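You operate a simulated robot arm through the tools that you are given. There is no shell and no other tool. Be economical: measure what you need, move in short steps, check, and stop when the job is done.

The job below is to be done with a simulated robot arm. You get a single attempt, and the scene is never put back.

TASK
Brake the trolley and swap the empty tube on peg E for its pink package.
Fine: brake on first; park the peg cap on peg H meanwhile and click it back on after; the tube goes on a free pin of the trolley.

The check looks at the end state, three seconds after you hand in, the way a careful person would. Anything else that was tipped, shoved, dropped, spilled or broken makes it a failure. Lids that push on must go on centred and level and be pressed home; caps that screw on are set level and turned clockwise until they are tight.

THE ROBOT
A 7-joint arm with a two-finger parallel gripper on a trunk, on a base that drives. Base frame: it is fixed to the floor where the robot stands at the start and does not move with it; the origin is under the middle of the robot, x ahead of it, y to its left, z up; the surface under the hand at the start is at about z = 600. Units: mm, degrees, N and s.
With the tool pointing down near the work surface it reaches from about 200 to 740 mm from the robot's upright axis, wherever it stands. Its first joint turns from -166.0 to 166.0 degrees. Places, roughly: brake lever of the green trolley [400, 0, 500]; green trolley [600, -300, 300]; paper tube [250, 1750, 500]; peg [300, -1400, 700]; peg E of the green creel [300, -1400, 900]; peg cap [500, -1250, 1250]. Payload 1.57 kg.
The TCP is the grasp point between the finger pads, 30 mm short of the fingertips. In the tool frame z runs along the fingers and y along their closing line. The gripper opens to 110 mm. The fingers are 24 mm wide and 12 mm thick; the gripper's body (48 by 112 mm) begins 78 mm behind the TCP.
Orientation is told as [roll, pitch, yaw] about the base's x, y, z axes, in that order, counted from this pose: with the fingers straight down and closing along the base's y, the tool's x points along the base's -x, its y along +y and its z along -z.

THE INTERFACE
- The arm moves only by the tool nudge_tool. Its argument "rows" is one flat list of numbers, 7 for each row, row after row: the turn, a rotation vector about the base's x, y, z in degrees, then the shift along the base's x, y, z in mm, then the gripper command, from -1 (shut) to 1 (fully open), values between in proportion. In form: [wx, wy, wz, dx, dy, dz, claw, wx, wy, wz, dx, dy, dz, claw, ...]. A call has 1 to 12 rows; each row shifts and turns the commanded pose from where the row before left it. Each row takes 0.2 s and may step no farther than 50 mm and 8.6 degrees from the row before; otherwise, or with a gripper value out of range, the whole call is refused. Where a pose cannot be reached the arm comes as near as it can. A force on the tool above 90 N (or 10 N above the force at the start of the call, whichever is more), or a blocked arm, ends the call early, and 0.2 s more pass. The fingers move at their own pace (about 45 mm/s each) and stop on an object; they squeeze with about 24 N. The grip force told is the motor's: it shows also when the fingers shut on nothing. Time passes only in rows, and 0.2 s behind the last, so rows that do not move let the fingers close. It gives the time, the measured TCP pose, the force on the tool (base axes), the opening and the grip force at its end, in the units of the frame above (readings bear some noise), with the torque about the TCP (base axes, N m) and any sound that the robot's microphone picked up, and new pictures: "pictures" is both (left out), scene, wrist or none.
- Cameras (640 x 400 px; columns grow to the right, rows downward): "scene" is now at [-6.2, 93.9, 1440.2]; the picture's right is [-0.75, -0.66, 0.00], its down [-0.46, 0.52, -0.72] and it looks along [0.47, -0.54, -0.69] (base axes); focal length 255 px, centre (320, 200). "wrist" rides on the gripper at [70, 16, -141] in the tool frame; the picture's right is [-0.23, 0.97, 0.00], its down [-0.86, -0.20, -0.48] and it looks along [-0.47, -0.11, 0.88] (tool axes); focal length 222 px, centre (320, 200). There is no depth. A picture from a camera that has moved, and an enlarged one, comes with that camera's place and axes in the base frame and with its lens.
- move_column(by): slides the trunk up (or, below 0, down) by that many mm; the arm and the scene camera ride with it, the base frame stays. It gives what a move gives, with no picture.
- steer(legs): drives the robot by 1 to 6 legs, each [ahead, turn to the left] in mm and degrees, along the robot's own axes; the way and the turn of a leg run together, so that a leg with both is an arc; at most 1500 mm and 180 degrees a leg. The arm and the cameras ride along, it lands a little off, and it stops where it bumps. It gives what a move gives, and a new picture of the scene camera.
- pan_tilt(pan, tilt): turns the head with the scene camera to pan (to the left, within 155 degrees either way) and tilt (down, from -29 to 69), counted from straight ahead of the robot. It gives what a move gives, and a new picture of the scene camera.
- inspect(camera, box): a new picture of the part [left, top, right, bottom] of that camera's present view, enlarged. It takes no simulated time.
- close_job(): hands the job in; it is judged then, once.

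Work in short steps. Places have to be worked out from the pictures, the camera data and where the tool is seen: move nearer, look again, correct. Check each grasp and each placing, and mend what went wrong. You have 120 turns and 260 pictures in all, those below and enlarged ones among them. Open the gripper and draw the arm clear of the work before you hand the job in, unless the task says otherwise; then end with one line.

The tools are called after "Request:" by a JSON object that holds its "name" and its "arguments". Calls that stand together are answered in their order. nudge_tool: Moves the arm, as the interface text tells. Its arguments: {"type":"object","properties":{"rows":{"type":"array"},"pictures":{"type":"string","enum":["both","scene","wrist","none"]}},"required":["rows"]} The other tools are called the same way: move_column (by) slides the trunk up or down; steer (legs) drives the base; pan_tilt (pan, tilt) turns the head that bears the scene camera; inspect (camera, box) takes an enlarged picture of a part of a camera's view; close_job () hands the job in.

At the start:

```text
time_s: 0.0
ee_pos: [395.8, -390.0, 1038.9]
tcp_rot: [0.1, 0.1, -0.1]
ft_force: [1.0, -0.3, -0.1]
ft_torque: [0.0, 0.0, -0.02]
width: 109.8
grasp_force: 0.0
trunk travel left (down, up): [-375.0, 215.0]
robot x, y, heading: [-2.8, 2.1, -0.2]
head pan, tilt: [-49.0, 43.9]
```

scene: 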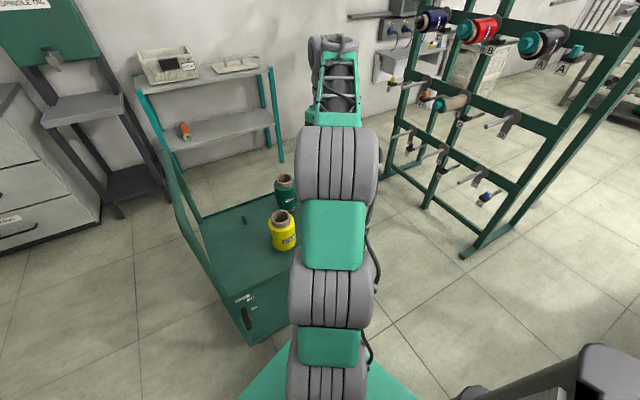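
wrist: 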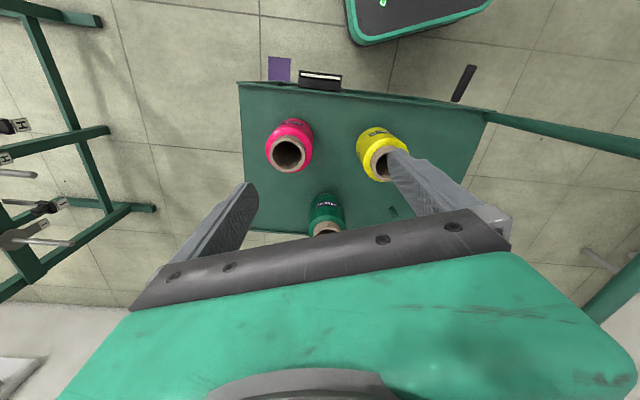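

The trolley with pink, yellow, green packages is ahead, and the creel is to the right. I enlarge the views to identify the brake, the pegs and the labels.

Request:
{"name": "inspect", "arguments": {"camera": "scene", "box": [370, 0, 640, 270]}}

Request:
{"name": "inspect", "arguments": {"camera": "scene", "box": [130, 130, 330, 360]}}

Request:
{"name": "inspect", "arguments": {"camera": "wrist", "box": [220, 30, 520, 240]}}

```text
1.48 times, centred on (505, 135) of scene
camera zoom: at [-6.2, 93.9, 1440.2], right [-0.75, -0.66, 0.0], down [-0.46, 0.52, -0.72], along [0.47, -0.54, -0.69], focal length 377 px, centre (46, 296)
```

zoom: 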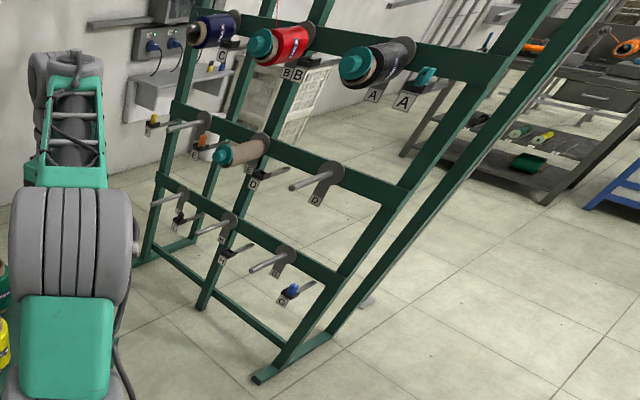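

```text
1.74 times, centred on (230, 245) of scene
camera zoom: at [-6.2, 93.9, 1440.2], right [-0.75, -0.66, 0.0], down [-0.46, 0.52, -0.72], along [0.47, -0.54, -0.69], focal length 443 px, centre (476, 122)
```

zoom: 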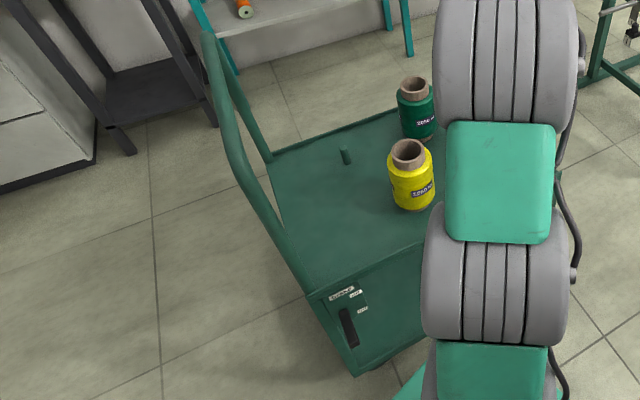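

```text
1.90 times, centred on (370, 135) of wrist
camera zoom: at [326.1, -374.6, 1180.7], right [0.23, 0.97, 0.0], down [0.86, -0.2, 0.48], along [0.47, -0.11, -0.88], focal length 423 px, centre (225, 324)
```

zoom: 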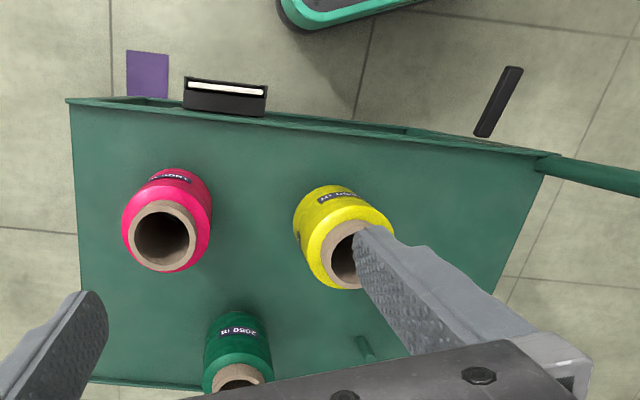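

The black lever sits at about [424, 0, 500]. I enlarge it from both cameras to see how it moves.

Request:
{"name": "inspect", "arguments": {"camera": "scene", "box": [215, 275, 295, 345]}}

Request:
{"name": "inspect", "arguments": {"camera": "wrist", "box": [420, 50, 520, 120]}}

Request:
{"name": "inspect", "arguments": {"camera": "scene", "box": [380, 60, 540, 220]}}

```text
5.71 times, centred on (255, 310) of scene
camera zoom: at [-6.2, 93.9, 1440.2], right [-0.75, -0.66, 0.0], down [-0.46, 0.52, -0.72], along [0.47, -0.54, -0.69], focal length 1455 px, centre (691, -429)
```

zoom: 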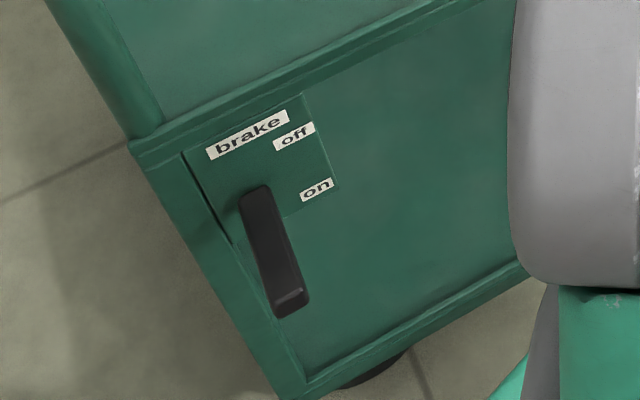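

```text
5.71 times, centred on (470, 85) of wrist
camera zoom: at [326.1, -374.6, 1180.7], right [0.23, 0.97, 0.0], down [0.86, -0.2, 0.48], along [0.47, -0.11, -0.88], focal length 1269 px, centre (-537, 857)
```

zoom: 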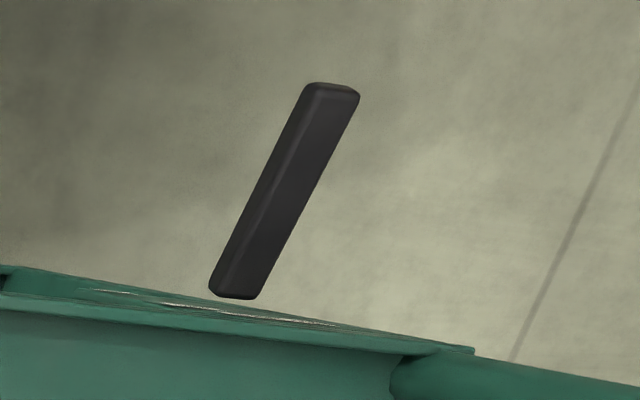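

```text
2.50 times, centred on (460, 140) of scene
camera zoom: at [-6.2, 93.9, 1440.2], right [-0.75, -0.66, 0.0], down [-0.46, 0.52, -0.72], along [0.47, -0.54, -0.69], focal length 637 px, centre (-30, 350)
```

zoom: 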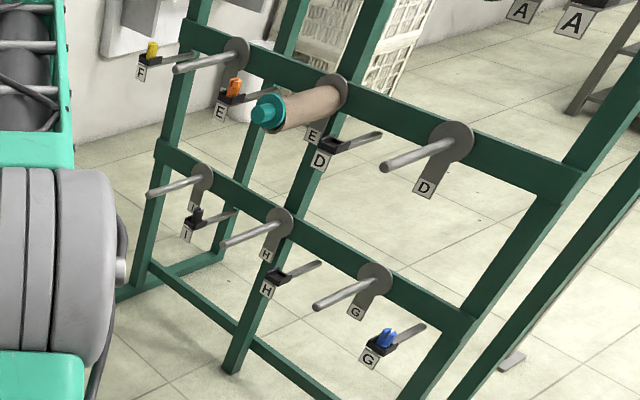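

The lever runs from a pivot near [469,-20,490] out to a tip near [388,7,512], with "on" below it, so it has to be pushed down. I close the gripper, move to above the tip, then lower the trunk.

Request:
{"name": "nudge_tool", "arguments": {"rows": [0, 0, 0, 1, 49, 0, -1, 0, 0, 0, 1, 49, 0, -1, 0, 0, 0, 1, 49, 0, -1, 0, 0, 0, 1, 49, 0, -1, 0, 0, 0, 1, 49, 0, -1, 0, 0, 0, 1, 49, 0, -1, 0, 0, 0, 1, 49, 0, -1, 0, 0, 0, 1, 49, 0, -1], "pictures": "both"}}

```text
time_s: 1.8
ee_pos: [402.7, 0.2, 1039.7]
tcp_rot: [0.1, 0.0, 0.0]
ft_force: [-0.4, 0.3, -0.6]
ft_torque: [0.04, -0.02, 0.03]
width: 0.0
grasp_force: 21.2
trunk travel left (down, up): [-375.0, 215.0]
robot x, y, heading: [-0.4, -0.7, 0.2]
head pan, tilt: [-49.0, 43.9]
camera scene: at [-6.2, 94.0, 1440.2], right [-0.75, -0.66, 0.0], down [-0.46, 0.52, -0.72], along [0.47, -0.54, -0.69], focal length 255 px, centre (320, 200)
camera wrist: at [334.5, 17.8, 1180.8], right [0.23, 0.97, 0.0], down [0.86, -0.2, 0.48], along [0.47, -0.11, -0.88], focal length 222 px, centre (320, 200)
```

scene: 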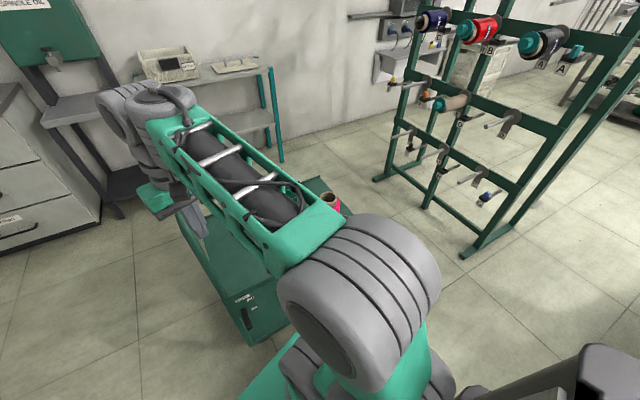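
wrist: 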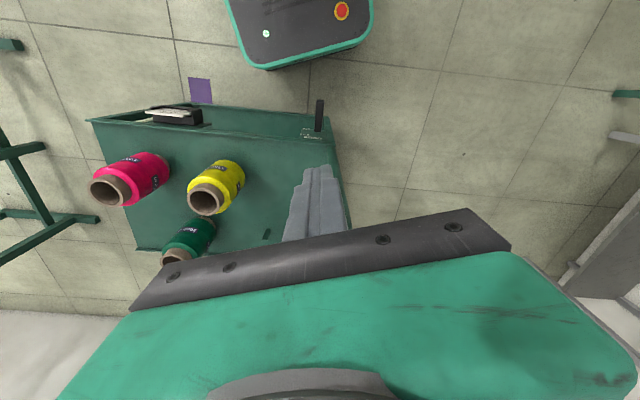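

The lever is confirmed in this view: tip near x 385, y 6. I lower the trunk partway and look again, to check clearance to the trolley handle.

Request:
{"name": "move_column", "arguments": {"by": -250}}

Request:
{"name": "nudge_tool", "arguments": {"rows": [0, 0, 0, -8, 6, -50, -1], "pictures": "both"}}

```text
time_s: 4.4
ee_pos: [403.7, -1.5, 789.9]
tcp_rot: [0.0, 0.0, 0.0]
ft_force: [-0.1, -0.1, 0.1]
ft_torque: [0.02, -0.04, 0.01]
width: 0.0
grasp_force: 20.9
trunk travel left (down, up): [-125.0, 465.0]
robot x, y, heading: [3.8, -0.3, -0.1]
head pan, tilt: [-49.0, 43.9]
```

```text
refused: row 1 steps farther than a row can; nothing moved
```

I split the step to stay within the row limit.

Request:
{"name": "nudge_tool", "arguments": {"rows": [0, 0, 0, -5, 4, -45, -1, 0, 0, 0, -5, 2, -45, -1], "pictures": "both"}}

```text
time_s: 5.0
ee_pos: [398.6, 3.4, 690.3]
tcp_rot: [-0.2, 1.9, -0.7]
ft_force: [-0.4, -0.1, -0.6]
ft_torque: [0.0, -0.01, 0.05]
width: 0.0
grasp_force: 21.0
trunk travel left (down, up): [-125.0, 465.0]
robot x, y, heading: [1.6, 3.4, 0.0]
head pan, tilt: [-49.0, 43.9]
camera scene: at [3.4, 95.1, 1191.4], right [-0.75, -0.66, 0.01], down [-0.46, 0.52, -0.72], along [0.47, -0.54, -0.7], focal length 255 px, centre (320, 200)
camera wrist: at [334.9, 20.8, 833.8], right [0.24, 0.97, -0.01], down [0.87, -0.21, 0.45], along [0.44, -0.12, -0.89], focal length 222 px, centre (320, 200)
```

scene: 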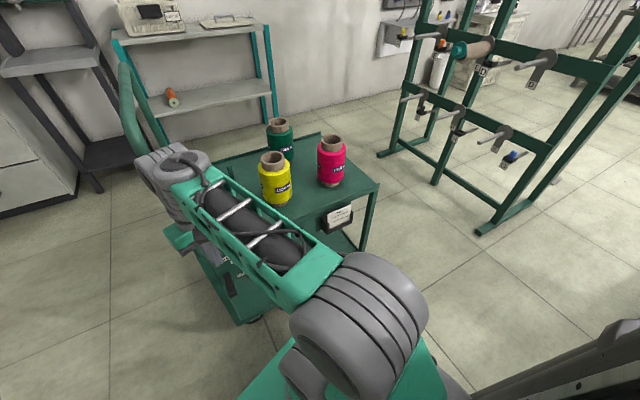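
wrist: 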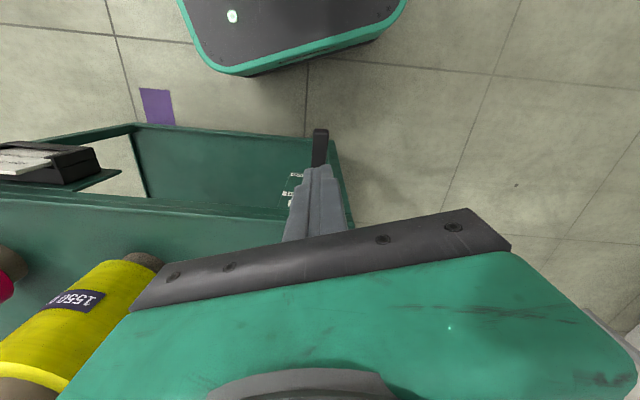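

No contact so far, and the handle's near leg is at about x 510, clear of the wrist. I go straight down towards the lever.

Request:
{"name": "nudge_tool", "arguments": {"rows": [0, 0, 0, 0, 0, -40, -1, 0, 0, 0, 0, 0, -40, -1, 0, 0, 0, 0, 0, -30, -1, 0, 0, 0, 0, 0, 0, -1], "pictures": "both"}}

```text
time_s: 6.0
ee_pos: [394.3, 6.9, 591.1]
tcp_rot: [0.0, 0.1, 0.0]
ft_force: [0.6, 0.3, 0.4]
ft_torque: [-0.01, 0.01, 0.02]
width: 0.0
grasp_force: 21.0
trunk travel left (down, up): [-125.0, 465.0]
robot x, y, heading: [-0.5, -0.4, 0.0]
head pan, tilt: [-49.0, 43.9]
camera scene: at [-6.2, 94.0, 1190.2], right [-0.75, -0.66, 0.0], down [-0.46, 0.52, -0.72], along [0.47, -0.54, -0.69], focal length 255 px, centre (320, 200)
camera wrist: at [325.0, 23.1, 731.8], right [0.23, 0.97, 0.0], down [0.85, -0.2, 0.48], along [0.47, -0.11, -0.88], focal length 222 px, centre (320, 200)
```

scene: 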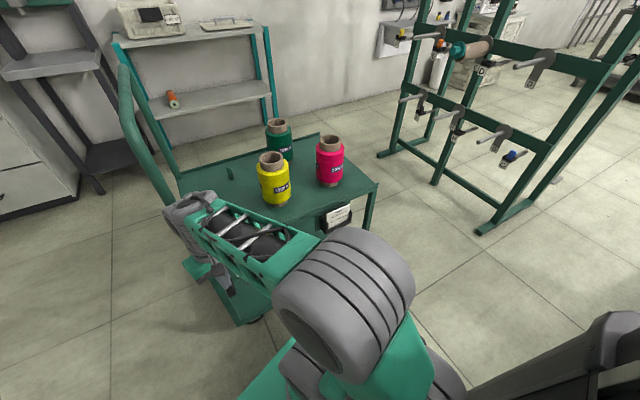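
wrist: 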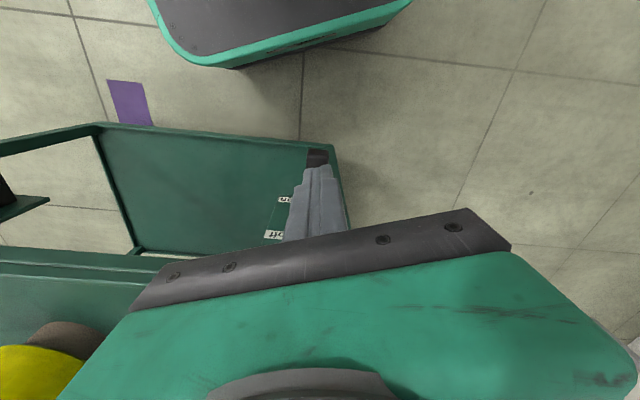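

Fingertips are at z 561, right above the lever tip. I press down in small rows.

Request:
{"name": "nudge_tool", "arguments": {"rows": [0, 0, 0, 0, 0, -30, -1, 0, 0, 0, 0, 0, -15, -1, 0, 0, 0, 0, 0, -12, -1, 0, 0, 0, 0, 0, -12, -1, 0, 0, 0, 0, 0, -12, -1, 0, 0, 0, 0, 0, 0, -1], "pictures": "both"}}

```text
time_s: 7.6
ee_pos: [395.0, 7.9, 517.5]
tcp_rot: [0.0, -0.6, 0.0]
ft_force: [-35.4, 0.6, 59.5]
ft_torque: [-0.47, 0.34, -0.17]
width: 0.0
grasp_force: 21.1
trunk travel left (down, up): [-125.0, 465.0]
robot x, y, heading: [-3.1, 2.6, -0.2]
head pan, tilt: [-49.0, 43.9]
stopped in row 6: the force on the tool passed its limit at 92 N (the readings are from after the stop); the commanded pose is now the measured one
camera scene: at [-11.5, 94.0, 1190.2], right [-0.75, -0.66, 0.0], down [-0.45, 0.52, -0.72], along [0.48, -0.54, -0.69], focal length 255 px, centre (320, 200)
camera wrist: at [324.8, 23.7, 656.9], right [0.23, 0.97, 0.0], down [0.85, -0.2, 0.49], along [0.48, -0.11, -0.87], focal length 222 px, centre (320, 200)
```

scene: 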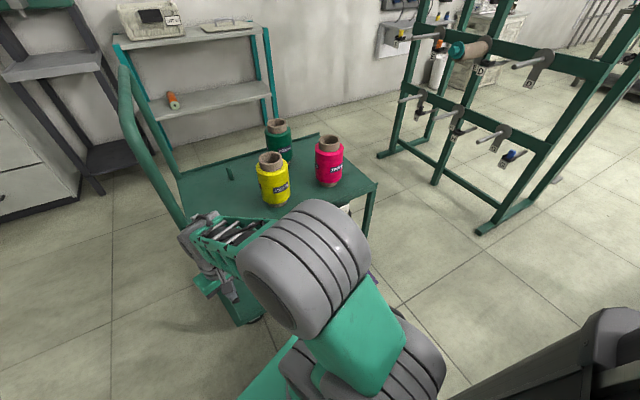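
wrist: 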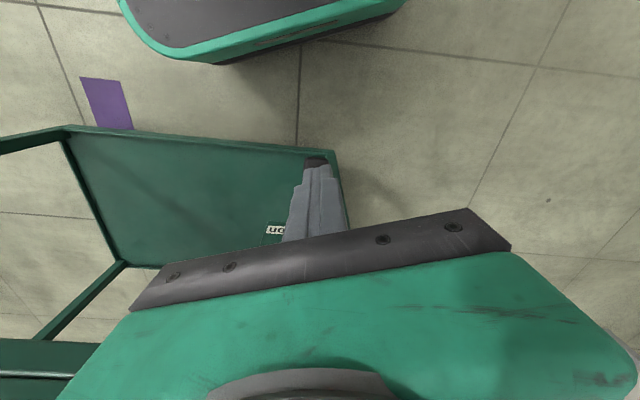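

The lever went down and then resisted at 92 N, apparently at its stop. I lift off and move aside to see where it sits.

Request:
{"name": "nudge_tool", "arguments": {"rows": [0, 0, 0, 0, 0, 30, -1, 0, 0, 0, 0, 0, 45, -1, 0, 0, 0, -20, -40, 20, -1, 0, 0, 0, -10, -48, 0, -1, 0, 0, 0, 0, -48, 0, -1, 0, 0, 0, 0, 0, 0, -1], "pictures": "both"}}

```text
time_s: 9.0
ee_pos: [366.5, -129.8, 606.5]
tcp_rot: [0.0, -0.4, 0.0]
ft_force: [0.3, 0.6, 0.4]
ft_torque: [-0.03, -0.01, 0.0]
width: 0.1
grasp_force: 20.9
trunk travel left (down, up): [-125.0, 465.0]
robot x, y, heading: [-4.6, 4.5, 0.1]
head pan, tilt: [-49.0, 43.9]
camera scene: at [-6.7, 94.0, 1190.2], right [-0.75, -0.66, 0.0], down [-0.46, 0.52, -0.72], along [0.47, -0.54, -0.69], focal length 255 px, centre (320, 200)
camera wrist: at [296.9, -112.3, 746.8], right [0.23, 0.97, 0.0], down [0.85, -0.2, 0.49], along [0.47, -0.11, -0.87], focal length 222 px, centre (320, 200)
```

scene: 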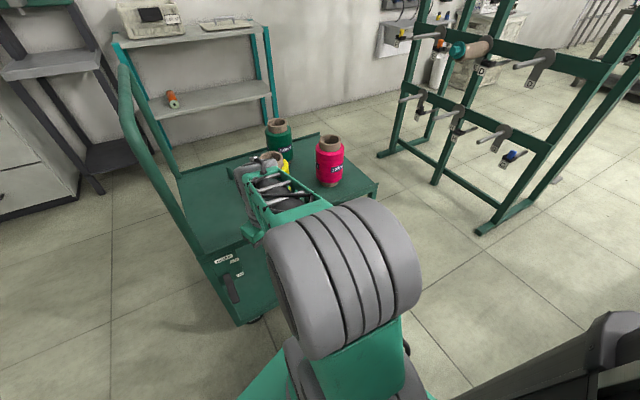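
wrist: 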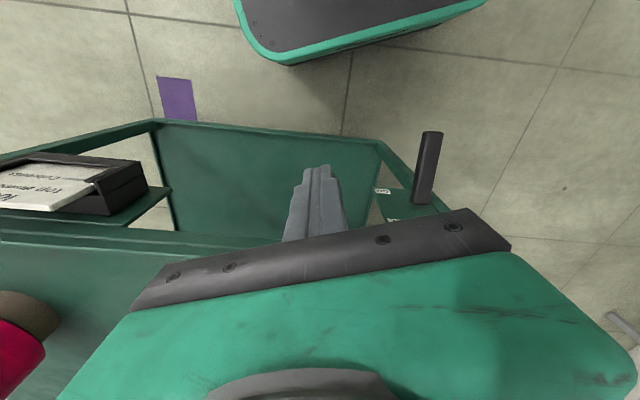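

Request:
{"name": "inspect", "arguments": {"camera": "scene", "box": [200, 240, 270, 310]}}

Request:
{"name": "inspect", "arguments": {"camera": "wrist", "box": [350, 120, 460, 230]}}

```text
5.71 times, centred on (235, 275) of scene
camera zoom: at [-6.7, 94.0, 1190.2], right [-0.75, -0.66, 0.0], down [-0.46, 0.52, -0.72], along [0.47, -0.54, -0.69], focal length 1455 px, centre (806, -229)
```

zoom: 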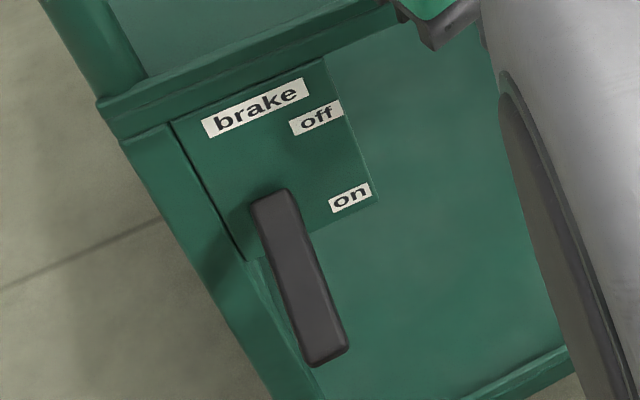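

```text
3.64 times, centred on (405, 175) of wrist
camera zoom: at [296.9, -112.3, 746.8], right [0.23, 0.97, 0.0], down [0.85, -0.2, 0.49], along [0.47, -0.11, -0.87], focal length 808 px, centre (11, 291)
```

zoom: 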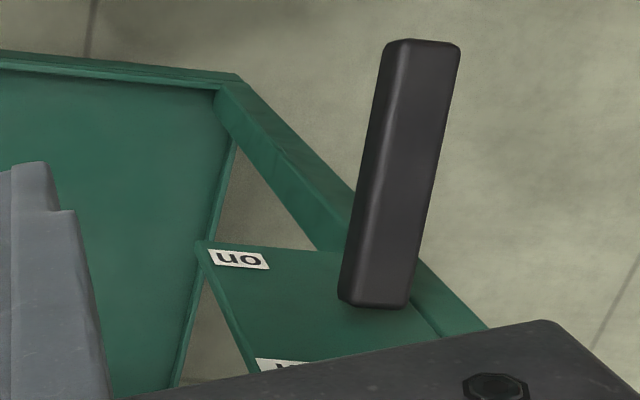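

The lever now sits about 16° below level, next to "on"; it was about 15° above before. To be sure it is at its end stop I press it once more, in finer rows.

Request:
{"name": "nudge_tool", "arguments": {"rows": [0, 0, 0, 9, 46, 0, -1, 0, 0, 0, 9, 46, 0, -1, 0, 0, 0, 9, 46, 0, -1, 0, 0, 0, 0, 0, -45, -1, 0, 0, 0, 0, 0, -25, -1, 0, 0, 0, 0, 0, -15, -1, 0, 0, 0, 0, 0, -5, -1, 0, 0, 0, 0, 0, -5, -1, 0, 0, 0, 0, 0, -5, -1, 0, 0, 0, 0, 0, -5, -1, 0, 0, 0, 0, 0, -5, -1], "pictures": "none"}}

```text
time_s: 11.0
ee_pos: [393.6, 10.2, 516.0]
tcp_rot: [-0.1, -1.1, 0.1]
ft_force: [-36.3, 0.7, 66.7]
ft_torque: [-0.46, 0.27, -0.14]
width: 0.3
grasp_force: 21.4
trunk travel left (down, up): [-125.0, 465.0]
robot x, y, heading: [-1.9, -0.7, -0.2]
head pan, tilt: [-49.0, 43.9]
stopped in row 10: the force on the tool passed its limit at 100 N (the readings are from after the stop); the commanded pose is now the measured one
```

The lever is solid at the same height, so the brake is on. I lift clear, then raise the trunk for driving.

Request:
{"name": "nudge_tool", "arguments": {"rows": [0, 0, 0, 0, 0, 40, -1, 0, 0, 0, -5, 0, 45, -1, 0, 0, 0, -5, 0, 45, -1, 0, 0, 0, -10, 0, 45, -1, 0, 0, 0, -10, 0, 45, -1, 0, 0, 0, 0, 0, 45, 0], "pictures": "none"}}

Request:
{"name": "move_column", "arguments": {"by": 300}}

Request:
{"name": "pan_tilt", "arguments": {"pan": 20, "tilt": 40}}

Request:
{"name": "steer", "arguments": {"legs": [[0, -94], [730, 0]]}}

```text
time_s: 12.4
ee_pos: [366.0, 10.6, 776.4]
tcp_rot: [0.0, -0.8, -0.1]
ft_force: [0.0, 0.8, 0.8]
ft_torque: [-0.01, 0.01, 0.05]
width: 31.7
grasp_force: 0.1
trunk travel left (down, up): [-125.0, 465.0]
robot x, y, heading: [0.6, -1.2, 0.1]
head pan, tilt: [-49.0, 43.9]
```

```text
time_s: 15.4
ee_pos: [367.1, 11.6, 1076.3]
tcp_rot: [0.0, -0.7, 0.1]
ft_force: [0.3, 1.0, -1.1]
ft_torque: [0.0, 0.0, 0.03]
width: 55.1
grasp_force: 0.0
trunk travel left (down, up): [-425.0, 165.0]
robot x, y, heading: [-2.3, -1.5, -0.0]
head pan, tilt: [-49.0, 43.9]
```

```text
time_s: 16.8
ee_pos: [366.8, 10.6, 1077.1]
tcp_rot: [0.0, -0.7, 0.0]
ft_force: [0.4, 0.0, -0.2]
ft_torque: [-0.02, 0.02, 0.0]
width: 55.3
grasp_force: 0.1
trunk travel left (down, up): [-425.0, 165.0]
robot x, y, heading: [0.1, 0.3, 0.0]
head pan, tilt: [20.0, 40.0]
camera scene: at [18.8, 185.0, 1495.9], right [0.34, -0.94, 0.0], down [-0.6, -0.22, -0.77], along [0.72, 0.26, -0.64], focal length 255 px, centre (320, 200)
```

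scene: 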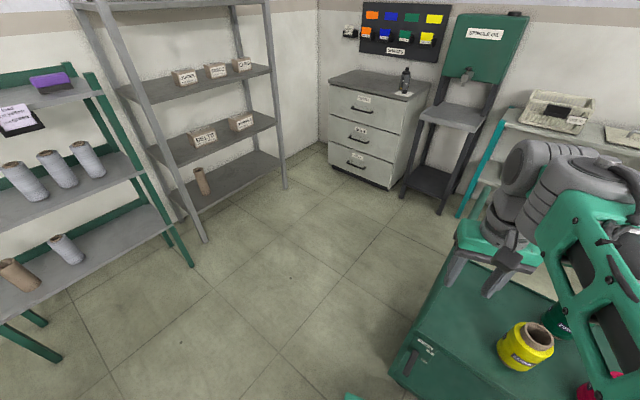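

```text
time_s: 24.8
ee_pos: [-44.3, -1104.3, 1076.6]
tcp_rot: [0.0, -0.8, -93.0]
ft_force: [0.2, -0.5, -0.2]
ft_torque: [-0.03, -0.01, -0.02]
width: 55.2
grasp_force: 0.0
trunk travel left (down, up): [-425.0, 165.0]
robot x, y, heading: [-33.7, -737.5, -92.9]
head pan, tilt: [20.0, 40.0]
camera scene: at [145.2, -764.6, 1495.9], right [-0.96, -0.29, 0.0], down [-0.19, 0.61, -0.77], along [0.23, -0.73, -0.64], focal length 255 px, centre (320, 200)
```

scene: 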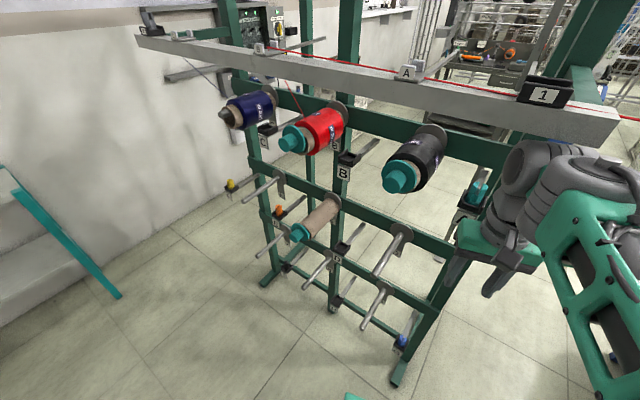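

The robot stands where I planned, and cap E is at about [375, -1275, 889] with the peg pointing outward along about (.36, .93). I pull the arm back from the creel, swing it left and start pitching the fingers toward the creel.

Request:
{"name": "nudge_tool", "arguments": {"rows": [0, 0, -6, 0, 45, 0, 0.5, 0, 0, -6, 0, 45, 0, 0.5, 0, 0, -6, 20, 40, 0, 0.5, -7.5, 2.9, 0, 45, 0, 0, 0.5, -7.5, 2.9, 0, 45, 0, 0, 0.5, -7.5, 2.9, 0, 45, 0, 0, 0.5, -7.5, 2.9, 0, 45, 0, 0, 0.5, -7.5, 2.9, 0, 45, 0, 0, 0.5, -7.5, 2.9, 0, 45, 0, 0, 0.5], "pictures": "scene"}}

```text
time_s: 26.8
ee_pos: [230.7, -987.7, 988.6]
tcp_rot: [-0.3, -49.1, -110.7]
ft_force: [0.0, -0.2, -0.6]
ft_torque: [-0.01, 0.05, -0.01]
width: 82.3
grasp_force: 0.0
out of reach, approached as far as the arm can: row 6, 7, 8, 9
trunk travel left (down, up): [-425.0, 165.0]
robot x, y, heading: [-35.0, -735.1, -92.7]
head pan, tilt: [20.0, 40.0]
camera scene: at [147.0, -764.6, 1495.7], right [-0.96, -0.29, 0.0], down [-0.19, 0.61, -0.77], along [0.23, -0.73, -0.64], focal length 255 px, centre (320, 200)
```

scene: 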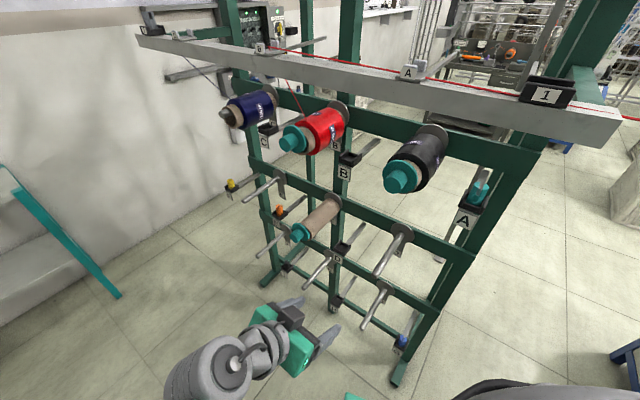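

Too close in for that wrist posture. I move further left before pitching more.

Request:
{"name": "nudge_tool", "arguments": {"rows": [0, 0, 0, 45, 5, 0, 0.5, 0, 0, 0, 45, 5, 0, 0.5, 0, 0, 0, 45, 5, 0, 0.5, 0, 0, 0, 45, 5, 0, 0.5, 0, 0, 0, 0, 0, 0, 0.5], "pictures": "scene"}}

```text
time_s: 28.0
ee_pos: [376.7, -981.2, 959.6]
tcp_rot: [-0.2, -48.9, -110.8]
ft_force: [-0.1, 0.2, 0.4]
ft_torque: [0.02, -0.01, 0.04]
width: 82.4
grasp_force: 0.0
out of reach, approached as far as the arm can: row 3, 4
trunk travel left (down, up): [-425.0, 165.0]
robot x, y, heading: [-34.9, -738.1, -92.4]
head pan, tilt: [20.0, 40.0]
camera scene: at [145.9, -764.5, 1495.8], right [-0.96, -0.29, 0.0], down [-0.19, 0.61, -0.77], along [0.23, -0.73, -0.64], focal length 255 px, centre (320, 200)
```

scene: 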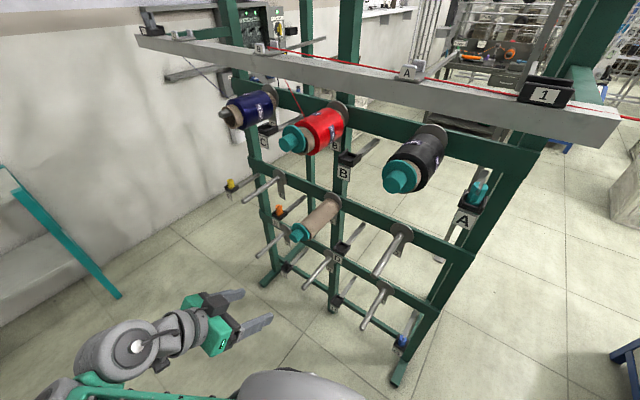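

I try finishing the pitch about the wrist (fingertips swing up and forward) instead of translating.

Request:
{"name": "nudge_tool", "arguments": {"rows": [-7.4, 2.9, 0, -3, -12, 30, 0.5, -7.4, 2.9, 0, -3, -10, 30, 0.5, -7.4, 2.9, 0, -3, -8, 30, 0.5, -7.4, 2.9, 0, -3, -6, 30, 0.5, -7.4, 2.9, 0, -3, -4, 30, 0.5, 0, 0, 0, 0, 0, 0, 0.5], "pictures": "both"}}

```text
time_s: 29.4
ee_pos: [261.9, -1044.3, 907.5]
tcp_rot: [-0.9, -72.7, -110.2]
ft_force: [0.8, 0.0, -0.1]
ft_torque: [0.01, -0.01, -0.01]
width: 82.3
grasp_force: 0.0
out of reach, approached as far as the arm can: row 1, 2, 3, 4, 5
trunk travel left (down, up): [-425.0, 165.0]
robot x, y, heading: [-38.5, -736.1, -92.7]
head pan, tilt: [20.0, 40.0]
camera scene: at [145.4, -764.5, 1495.9], right [-0.96, -0.29, 0.0], down [-0.19, 0.61, -0.77], along [0.23, -0.73, -0.64], focal length 255 px, centre (320, 200)
camera wrist: at [333.4, -903.5, 882.9], right [0.89, -0.41, 0.21], down [-0.11, 0.26, 0.96], along [-0.45, -0.87, 0.18], focal length 222 px, centre (320, 200)
```

scene: 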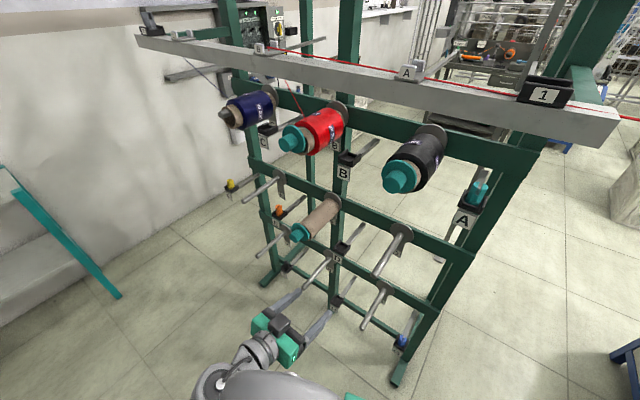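
wrist: 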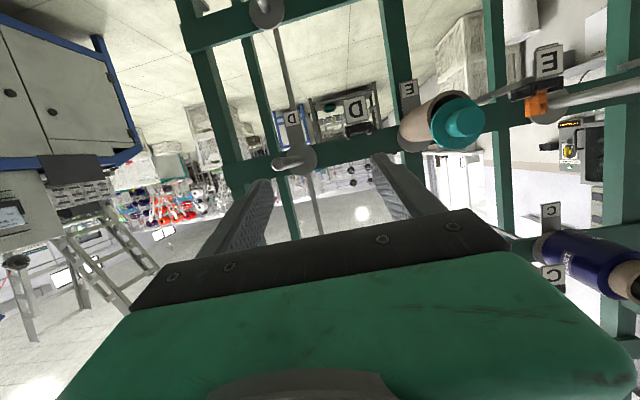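

The arm now reaches 73° pitch at z 907. I try the remaining pitch at constant height while moving a bit left.

Request:
{"name": "nudge_tool", "arguments": {"rows": [-7, 2.7, 0, 0, 0, 0, 0.5, -7, 2.7, 0, 0, 0, 0, 0.5, 0, 0, 0, 30, 0, 0, 0.5, 0, 0, 0, 30, 0, 0, 0.5, 0, 0, 0, 30, 0, 0, 0.5, 0, 0, 0, 0, 0, 0, 0.5], "pictures": "scene"}}

```text
time_s: 30.8
ee_pos: [174.1, -1035.9, 844.7]
tcp_rot: [2.6, -87.4, -114.8]
ft_force: [-0.5, -0.8, -0.5]
ft_torque: [0.01, -0.03, -0.01]
width: 82.5
grasp_force: 0.0
out of reach, approached as far as the arm can: row 1, 2, 3, 4, 5
trunk travel left (down, up): [-425.0, 165.0]
robot x, y, heading: [-38.6, -735.7, -92.9]
head pan, tilt: [20.0, 40.0]
camera scene: at [145.1, -764.5, 1495.9], right [-0.96, -0.29, 0.0], down [-0.19, 0.61, -0.77], along [0.23, -0.73, -0.64], focal length 255 px, centre (320, 200)
```

scene: 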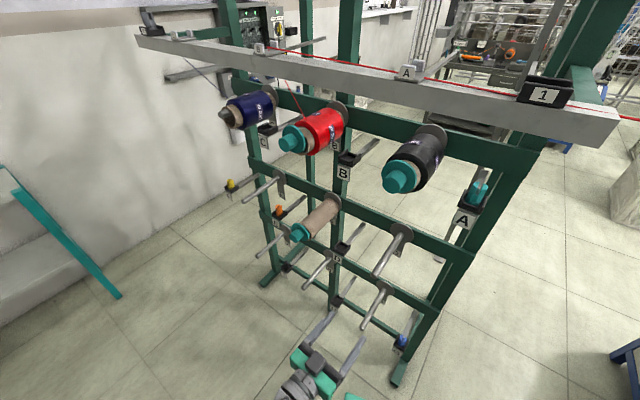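

Horizontal is reachable, but only pulled inward; the hand's roll is likely the limit. I roll the hand −90° about the finger axis (closing line vertical) while moving left, which should suit a sideways reach better.

Request:
{"name": "nudge_tool", "arguments": {"rows": [2.95, 7.6, 0, 8, 8, 3, 0.5, 2.95, 7.6, 0, 12, 8, 3, 0.5, 2.95, 7.6, 0, 15, 0, 3, 0.5, 2.95, 7.6, 0, 15, 0, 3, 0.5, 2.95, 7.6, 0, 20, 0, 4, 0.5, 2.95, 7.6, 0, 20, 0, 4, 0.5, 2.95, 7.6, 0, 20, 0, 4, 0.5, 2.95, 7.6, 0, 20, 0, 4, 0.5, 2.95, 7.6, 0, 20, 0, 4, 0.5, 2.95, 7.6, 0, 20, 0, 4, 0.5, 2.95, 7.6, 0, 20, 0, 4, 0.5, 0, 0, 0, 0, 0, 0, 0.5], "pictures": "both"}}

```text
time_s: 33.4
ee_pos: [160.3, -1025.9, 806.7]
tcp_rot: [-89.4, -0.5, -27.2]
ft_force: [0.2, -0.1, -0.2]
ft_torque: [0.01, 0.0, -0.02]
width: 82.4
grasp_force: 0.2
out of reach, approached as far as the arm can: row 1, 2, 3, 4, 5, 6, 7, 8, 9, 10, 11
trunk travel left (down, up): [-425.0, 165.0]
robot x, y, heading: [-34.5, -735.8, -93.0]
head pan, tilt: [20.0, 40.0]
camera scene: at [145.3, -764.6, 1495.9], right [-0.96, -0.29, 0.0], down [-0.19, 0.61, -0.77], along [0.23, -0.73, -0.64], focal length 255 px, centre (320, 200)
camera wrist: at [164.3, -868.3, 790.9], right [0.22, -0.1, -0.97], down [0.98, 0.04, 0.21], along [0.01, -0.99, 0.1], focal length 222 px, centre (320, 200)
```

scene: 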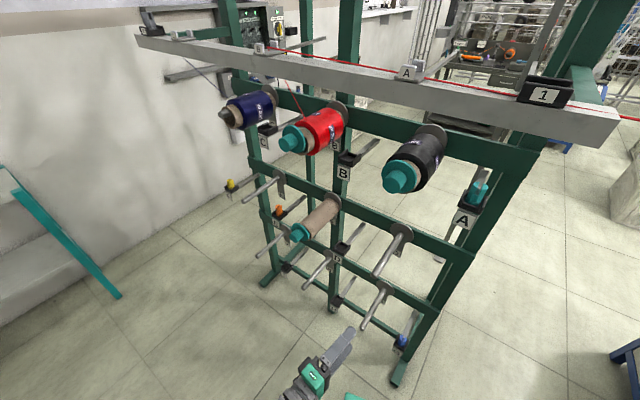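
wrist: 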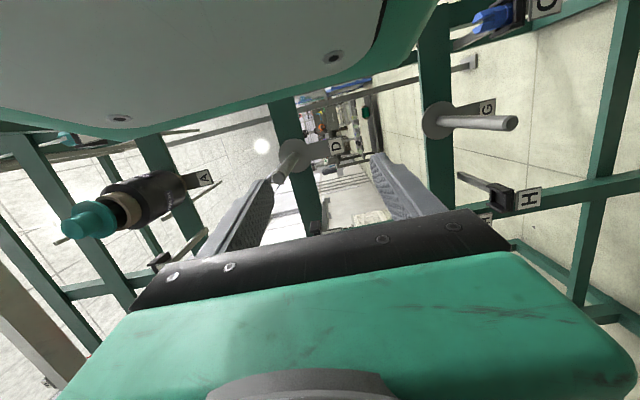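

The roll is done. I now test moving left and up in this orientation.

Request:
{"name": "nudge_tool", "arguments": {"rows": [0, 0, 0, 40, 10, 0, 0.5, 0, 0, 0, 40, 10, 10, 0.5, 0, 0, 0, 40, 5, 20, 0.5, 0, 0, 0, 40, 0, 20, 0.5, 0, 0, 0, 40, 0, 20, 0.5, 0, 0, 0, 0, 0, 0, 0.5], "pictures": "scene"}}

```text
time_s: 35.0
ee_pos: [149.2, -1022.2, 807.5]
tcp_rot: [-90.3, 0.4, -30.0]
ft_force: [0.6, -0.8, -0.6]
ft_torque: [-0.01, 0.01, 0.0]
width: 82.3
grasp_force: 0.0
out of reach, approached as far as the arm can: row 1, 2, 3, 4, 5
trunk travel left (down, up): [-425.0, 165.0]
robot x, y, heading: [-40.6, -739.2, -92.9]
head pan, tilt: [20.0, 40.0]
stopped in row 6: the arm was blocked; the commanded pose is now the measured one
camera scene: at [145.3, -764.6, 1495.9], right [-0.96, -0.29, 0.0], down [-0.19, 0.61, -0.77], along [0.23, -0.73, -0.64], focal length 255 px, centre (320, 200)
```

scene: 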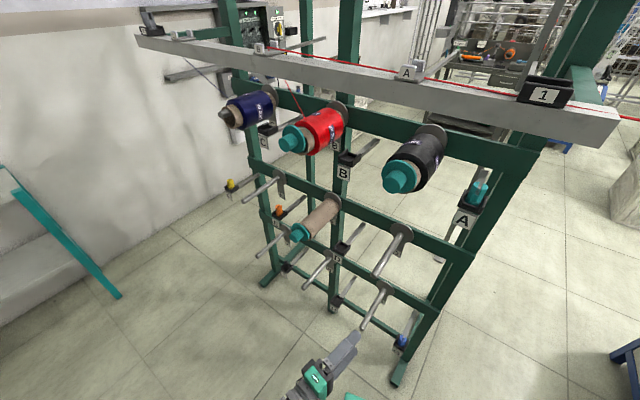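

This branch is at a joint limit. I rewind: pitch the fingers back down while moving left, so the hand ends in a natural fingers-down pose on the left side.

Request:
{"name": "nudge_tool", "arguments": {"rows": [7.6, -2.95, 0, 0, 8, 15, 0.5, 7.6, -2.95, 0, 0, 8, 15, 0.5, 7.6, -2.95, 0, 10, 8, 15, 0.5, 7.6, -2.95, 0, 15, 8, 15, 0.5, 7.6, -2.95, 0, 20, 8, 15, 0.5, 7.6, -2.95, 0, 25, 8, 15, 0.5, 7.6, -2.95, 0, 30, 8, 10, 0.5, 7.6, -2.95, 0, 35, 8, 10, 0.5, 7.6, -2.95, 0, 35, 8, 10, 0.5, 7.6, -2.95, 0, 35, 8, 10, 0.5, 7.6, -2.95, 0, 35, 8, 10, 0.5, 0, 0, 0, 0, 0, 0, 0.5], "pictures": "scene"}}

```text
time_s: 37.6
ee_pos: [391.4, -933.1, 946.2]
tcp_rot: [-0.4, 8.6, -20.8]
ft_force: [0.0, 0.8, -0.3]
ft_torque: [0.0, -0.03, -0.02]
width: 82.7
grasp_force: 0.1
trunk travel left (down, up): [-425.0, 165.0]
robot x, y, heading: [-36.0, -732.2, -92.7]
head pan, tilt: [20.0, 40.0]
camera scene: at [145.5, -764.8, 1495.9], right [-0.96, -0.29, 0.0], down [-0.19, 0.61, -0.77], along [0.23, -0.73, -0.64], focal length 255 px, centre (320, 200)
```

scene: 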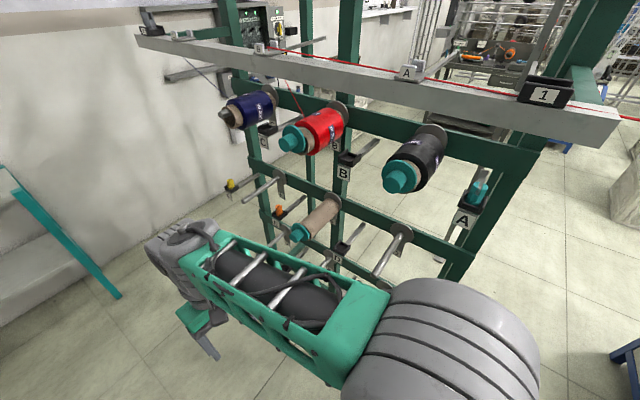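

Now in a natural fingers-down pose. I tilt the fingers sideways toward the creel, in two halves, to use the wrist's forearm roll.

Request:
{"name": "nudge_tool", "arguments": {"rows": [-7.6, 2.95, 0, 0, -8, 5, 0.5, -7.6, 2.95, 0, 0, -8, 5, 0.5, -7.6, 2.95, 0, 0, -8, 5, 0.5, -7.6, 2.95, 0, 0, -8, 5, 0.5, -7.6, 2.95, 0, 0, -8, 5, 0.5, -7.6, 2.95, 0, 0, -8, 5, 0.5, 0, 0, 0, 0, 0, 0, 0.5], "pictures": "scene"}}

```text
time_s: 39.2
ee_pos: [318.1, -983.4, 910.2]
tcp_rot: [-49.9, 6.0, -27.6]
ft_force: [0.2, -0.2, -0.3]
ft_torque: [0.0, 0.02, 0.0]
width: 82.3
grasp_force: 0.1
out of reach, approached as far as the arm can: row 4, 5, 6
trunk travel left (down, up): [-425.0, 165.0]
robot x, y, heading: [-35.8, -734.4, -93.1]
head pan, tilt: [20.0, 40.0]
camera scene: at [145.6, -764.5, 1495.9], right [-0.96, -0.29, 0.0], down [-0.19, 0.61, -0.77], along [0.23, -0.73, -0.64], focal length 255 px, centre (320, 200)
```

scene: 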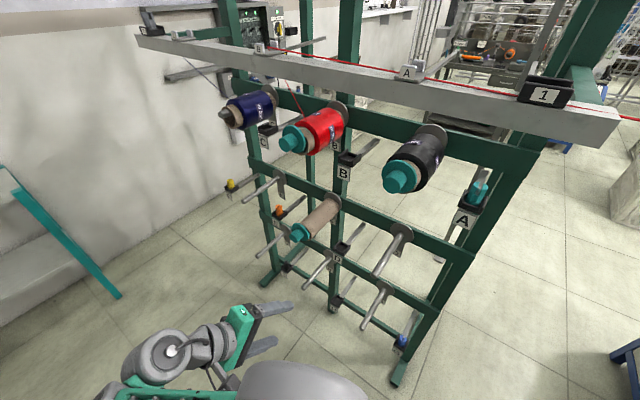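

The forearm is probably too steep at this trunk height. I undo the tilt while raising the hand, then lower the trunk so the forearm lies flatter.

Request:
{"name": "nudge_tool", "arguments": {"rows": [7.6, -2.95, 0, 5, 8, 40, 0.5, 7.6, -2.95, 0, 5, 8, 40, 0.5, 7.6, -2.95, 0, 10, 8, 40, 0.5, 7.6, -2.95, 0, 20, 8, 40, 0.5, 7.6, -2.95, 0, 20, 8, 40, 0.5, 7.6, -2.95, 0, 20, 8, 40, 0.5, 0, 0, 0, 0, 0, 0, 0.5], "pictures": "none"}}

Request:
{"name": "move_column", "arguments": {"by": -280}}

Request:
{"name": "nudge_tool", "arguments": {"rows": [-7.6, 2.95, 0, 0, -8, 5, 0.5, -7.6, 2.95, 0, 0, -8, 5, 0.5, -7.6, 2.95, 0, 0, -8, 5, 0.5, -7.6, 2.95, 0, 0, -8, 5, 0.5, -7.6, 2.95, 0, 0, -8, 5, 0.5, -7.6, 2.95, 0, 0, -8, 5, 0.5, -7.6, 2.95, 0, 0, -8, 5, 0.5, -7.6, 2.95, 0, 0, -8, 5, 0.5, 0, 0, 0, 0, 0, 0, 0.5], "pictures": "scene"}}

```text
time_s: 40.8
ee_pos: [359.0, -925.2, 1062.2]
tcp_rot: [-1.5, 8.5, -21.1]
ft_force: [-1.7, 0.4, 0.4]
ft_torque: [-0.03, -0.04, 0.02]
width: 82.5
grasp_force: 0.0
out of reach, approached as far as the arm can: row 3, 4, 5, 6
trunk travel left (down, up): [-425.0, 165.0]
robot x, y, heading: [-38.9, -741.0, -93.0]
head pan, tilt: [20.0, 40.0]
```

```text
time_s: 43.6
ee_pos: [359.9, -926.9, 781.4]
tcp_rot: [-1.5, 8.5, -21.1]
ft_force: [0.3, 0.0, 0.0]
ft_torque: [-0.01, 0.0, -0.01]
width: 82.7
grasp_force: 0.0
trunk travel left (down, up): [-145.0, 445.0]
robot x, y, heading: [-38.5, -736.5, -93.0]
head pan, tilt: [20.0, 40.0]
```

```text
time_s: 45.6
ee_pos: [274.8, -979.4, 666.6]
tcp_rot: [-53.4, 5.4, -27.9]
ft_force: [-0.1, 0.9, 0.5]
ft_torque: [0.0, 0.0, 0.02]
width: 82.5
grasp_force: 0.0
out of reach, approached as far as the arm can: row 1, 2, 3, 4, 5, 6, 8
trunk travel left (down, up): [-145.0, 445.0]
robot x, y, heading: [-36.9, -739.6, -92.7]
head pan, tilt: [20.0, 40.0]
camera scene: at [145.3, -764.6, 1215.9], right [-0.96, -0.29, 0.0], down [-0.19, 0.61, -0.77], along [0.23, -0.73, -0.64], focal length 255 px, centre (320, 200)
```

scene: 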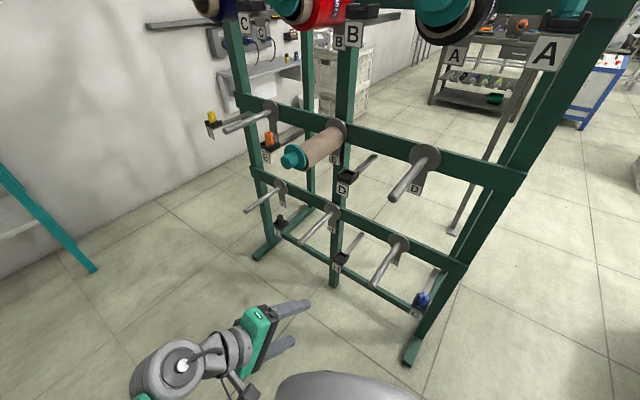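

The upper reach is what limits (the hand is high relative to the shoulder). So I raise the trunk fully and work with the hand lower relative to it.

Request:
{"name": "move_column", "arguments": {"by": 440}}

Request:
{"name": "nudge_tool", "arguments": {"rows": [0, 0, 0, 0, 20, -40, 0.5, 0, 0, 0, 0, 20, -40, 0.5, 0, 0, 0, 20, 0, -40, 0.5, 0, 0, 0, 20, 0, -40, 0.5, 0, 0, 0, 30, 0, -30, 0.5, -7.6, 2.95, 0, 20, -3, -10, 0.5, -7.6, 2.95, 0, 20, -3, 0, 0.5, -7.6, 2.95, 0, 10, -3, 0, 0.5, -7.6, 2.95, 0, 0, -3, 0, 0.5, 0, 0, 0, 0, 0, 0, 0.5], "pictures": "both"}}

```text
refused: 440 is not a number from -400 to 400
```

```text
time_s: 47.8
ee_pos: [184.3, -1006.0, 454.6]
tcp_rot: [-85.6, 0.8, -31.9]
ft_force: [-0.9, -0.4, 0.4]
ft_torque: [0.0, 0.0, 0.01]
width: 82.5
grasp_force: 0.0
out of reach, approached as far as the arm can: row 6, 7, 8, 9
trunk travel left (down, up): [-145.0, 445.0]
robot x, y, heading: [-41.6, -738.7, -92.8]
head pan, tilt: [20.0, 40.0]
camera scene: at [145.3, -764.6, 1216.0], right [-0.96, -0.29, 0.0], down [-0.19, 0.61, -0.77], along [0.23, -0.73, -0.64], focal length 255 px, centre (320, 200)
camera wrist: at [202.1, -848.6, 449.8], right [0.22, -0.05, -0.97], down [0.97, -0.06, 0.23], along [-0.07, -1.0, 0.04], focal length 222 px, centre (320, 200)
```

scene: 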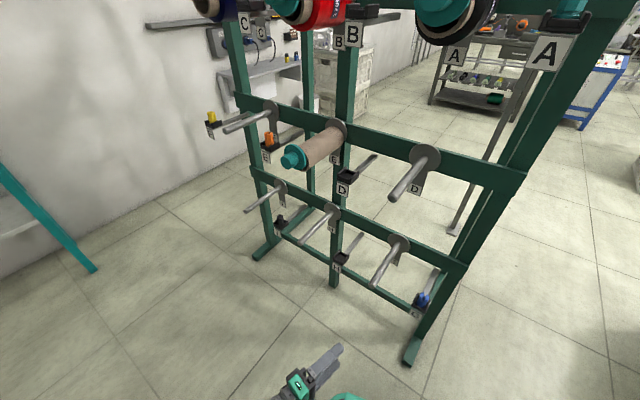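
wrist: 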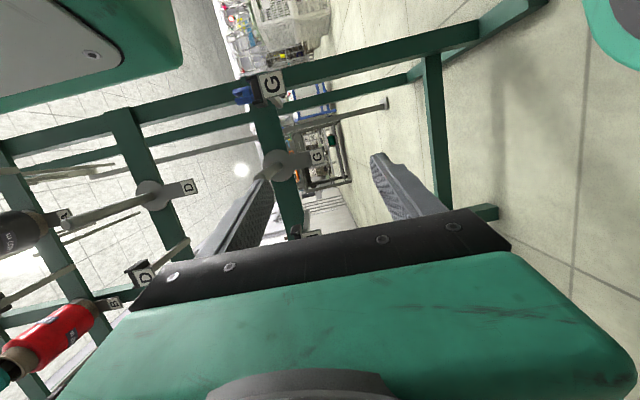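

The trunk call was refused (limit 400), so the arm moved low; nothing was touched. I raise the trunk in an allowed step and look at the base footprint and the trolley on my left.

Request:
{"name": "move_column", "arguments": {"by": 300}}

Request:
{"name": "pan_tilt", "arguments": {"pan": 90, "tilt": 60}}

Request:
{"name": "pan_tilt", "arguments": {"pan": 135, "tilt": 55}}

```text
time_s: 50.8
ee_pos: [184.8, -1007.2, 752.6]
tcp_rot: [-85.8, 1.0, -32.0]
ft_force: [1.1, 0.2, 0.2]
ft_torque: [0.03, -0.01, -0.01]
width: 82.5
grasp_force: 0.2
trunk travel left (down, up): [-445.0, 145.0]
robot x, y, heading: [-37.9, -737.4, -92.7]
head pan, tilt: [20.0, 40.0]
```

```text
time_s: 52.2
ee_pos: [182.8, -1006.2, 754.2]
tcp_rot: [-85.8, 1.1, -31.9]
ft_force: [1.0, 0.6, -0.6]
ft_torque: [-0.02, -0.05, 0.01]
width: 82.5
grasp_force: 0.0
trunk travel left (down, up): [-445.0, 145.0]
robot x, y, heading: [-37.8, -739.7, -92.6]
head pan, tilt: [90.0, 60.0]
camera scene: at [186.9, -686.7, 1489.2], right [-0.05, -1.0, 0.0], down [-0.86, 0.04, -0.5], along [0.5, -0.03, -0.87], focal length 255 px, centre (320, 200)
```

scene: 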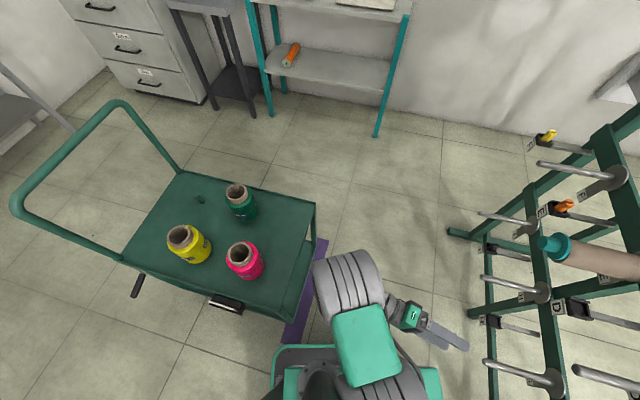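

```text
time_s: 53.3
ee_pos: [184.6, -1005.8, 753.3]
tcp_rot: [-85.8, 0.9, -31.9]
ft_force: [-0.6, -1.0, -0.3]
ft_torque: [-0.01, 0.0, 0.04]
width: 82.7
grasp_force: 0.1
trunk travel left (down, up): [-445.0, 145.0]
robot x, y, heading: [-37.1, -741.2, -93.2]
head pan, tilt: [135.0, 55.0]
camera scene: at [173.8, -635.0, 1495.2], right [0.67, -0.74, 0.0], down [-0.61, -0.55, -0.57], along [0.43, 0.38, -0.82], focal length 255 px, centre (320, 200)
```

scene: 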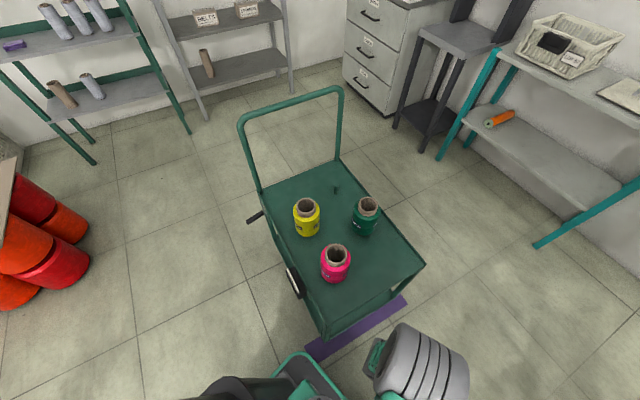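

There is a usable gap between the trolley's end and the creel. I plan to stand in it facing along the creel (heading about −14°), where peg E is about 300 mm to the side: a pose like the one I just reached. First I swing the arm −74° around the robot so that it keeps clear of the trolley while I turn.

Request:
{"name": "nudge_tool", "arguments": {"rows": [0, 0, -8.2, -40.3, -28.7, 0, 0.5, 0, 0, -8.2, -44.1, -22.8, 0, 0.5, 0, 0, -8.2, -46.5, -16.2, 0, 0.5, 0, 0, -8.2, -48.5, -9.4, 0, 0.5, 0, 0, -8.2, -49.3, -2.3, 0, 0.5, 0, 0, -8.2, -49.3, 4.8, 0, 0.5, 0, 0, -8.2, -48.2, 11.7, 0, 0.5, 0, 0, -8.2, -45.9, 18.5, 0, 0.5, 0, 0, -8.2, -42.9, 24.8, 0, 0.5, 0, 0, 0, 0, 0, 0, 0.5], "pictures": "none"}}

```text
time_s: 55.5
ee_pos: [-221.8, -1019.9, 754.7]
tcp_rot: [-85.8, 1.0, -103.5]
ft_force: [-0.3, -0.3, -0.2]
ft_torque: [0.01, 0.01, 0.0]
width: 82.7
grasp_force: 0.0
trunk travel left (down, up): [-445.0, 145.0]
robot x, y, heading: [-36.3, -737.9, -92.5]
head pan, tilt: [135.0, 55.0]
```

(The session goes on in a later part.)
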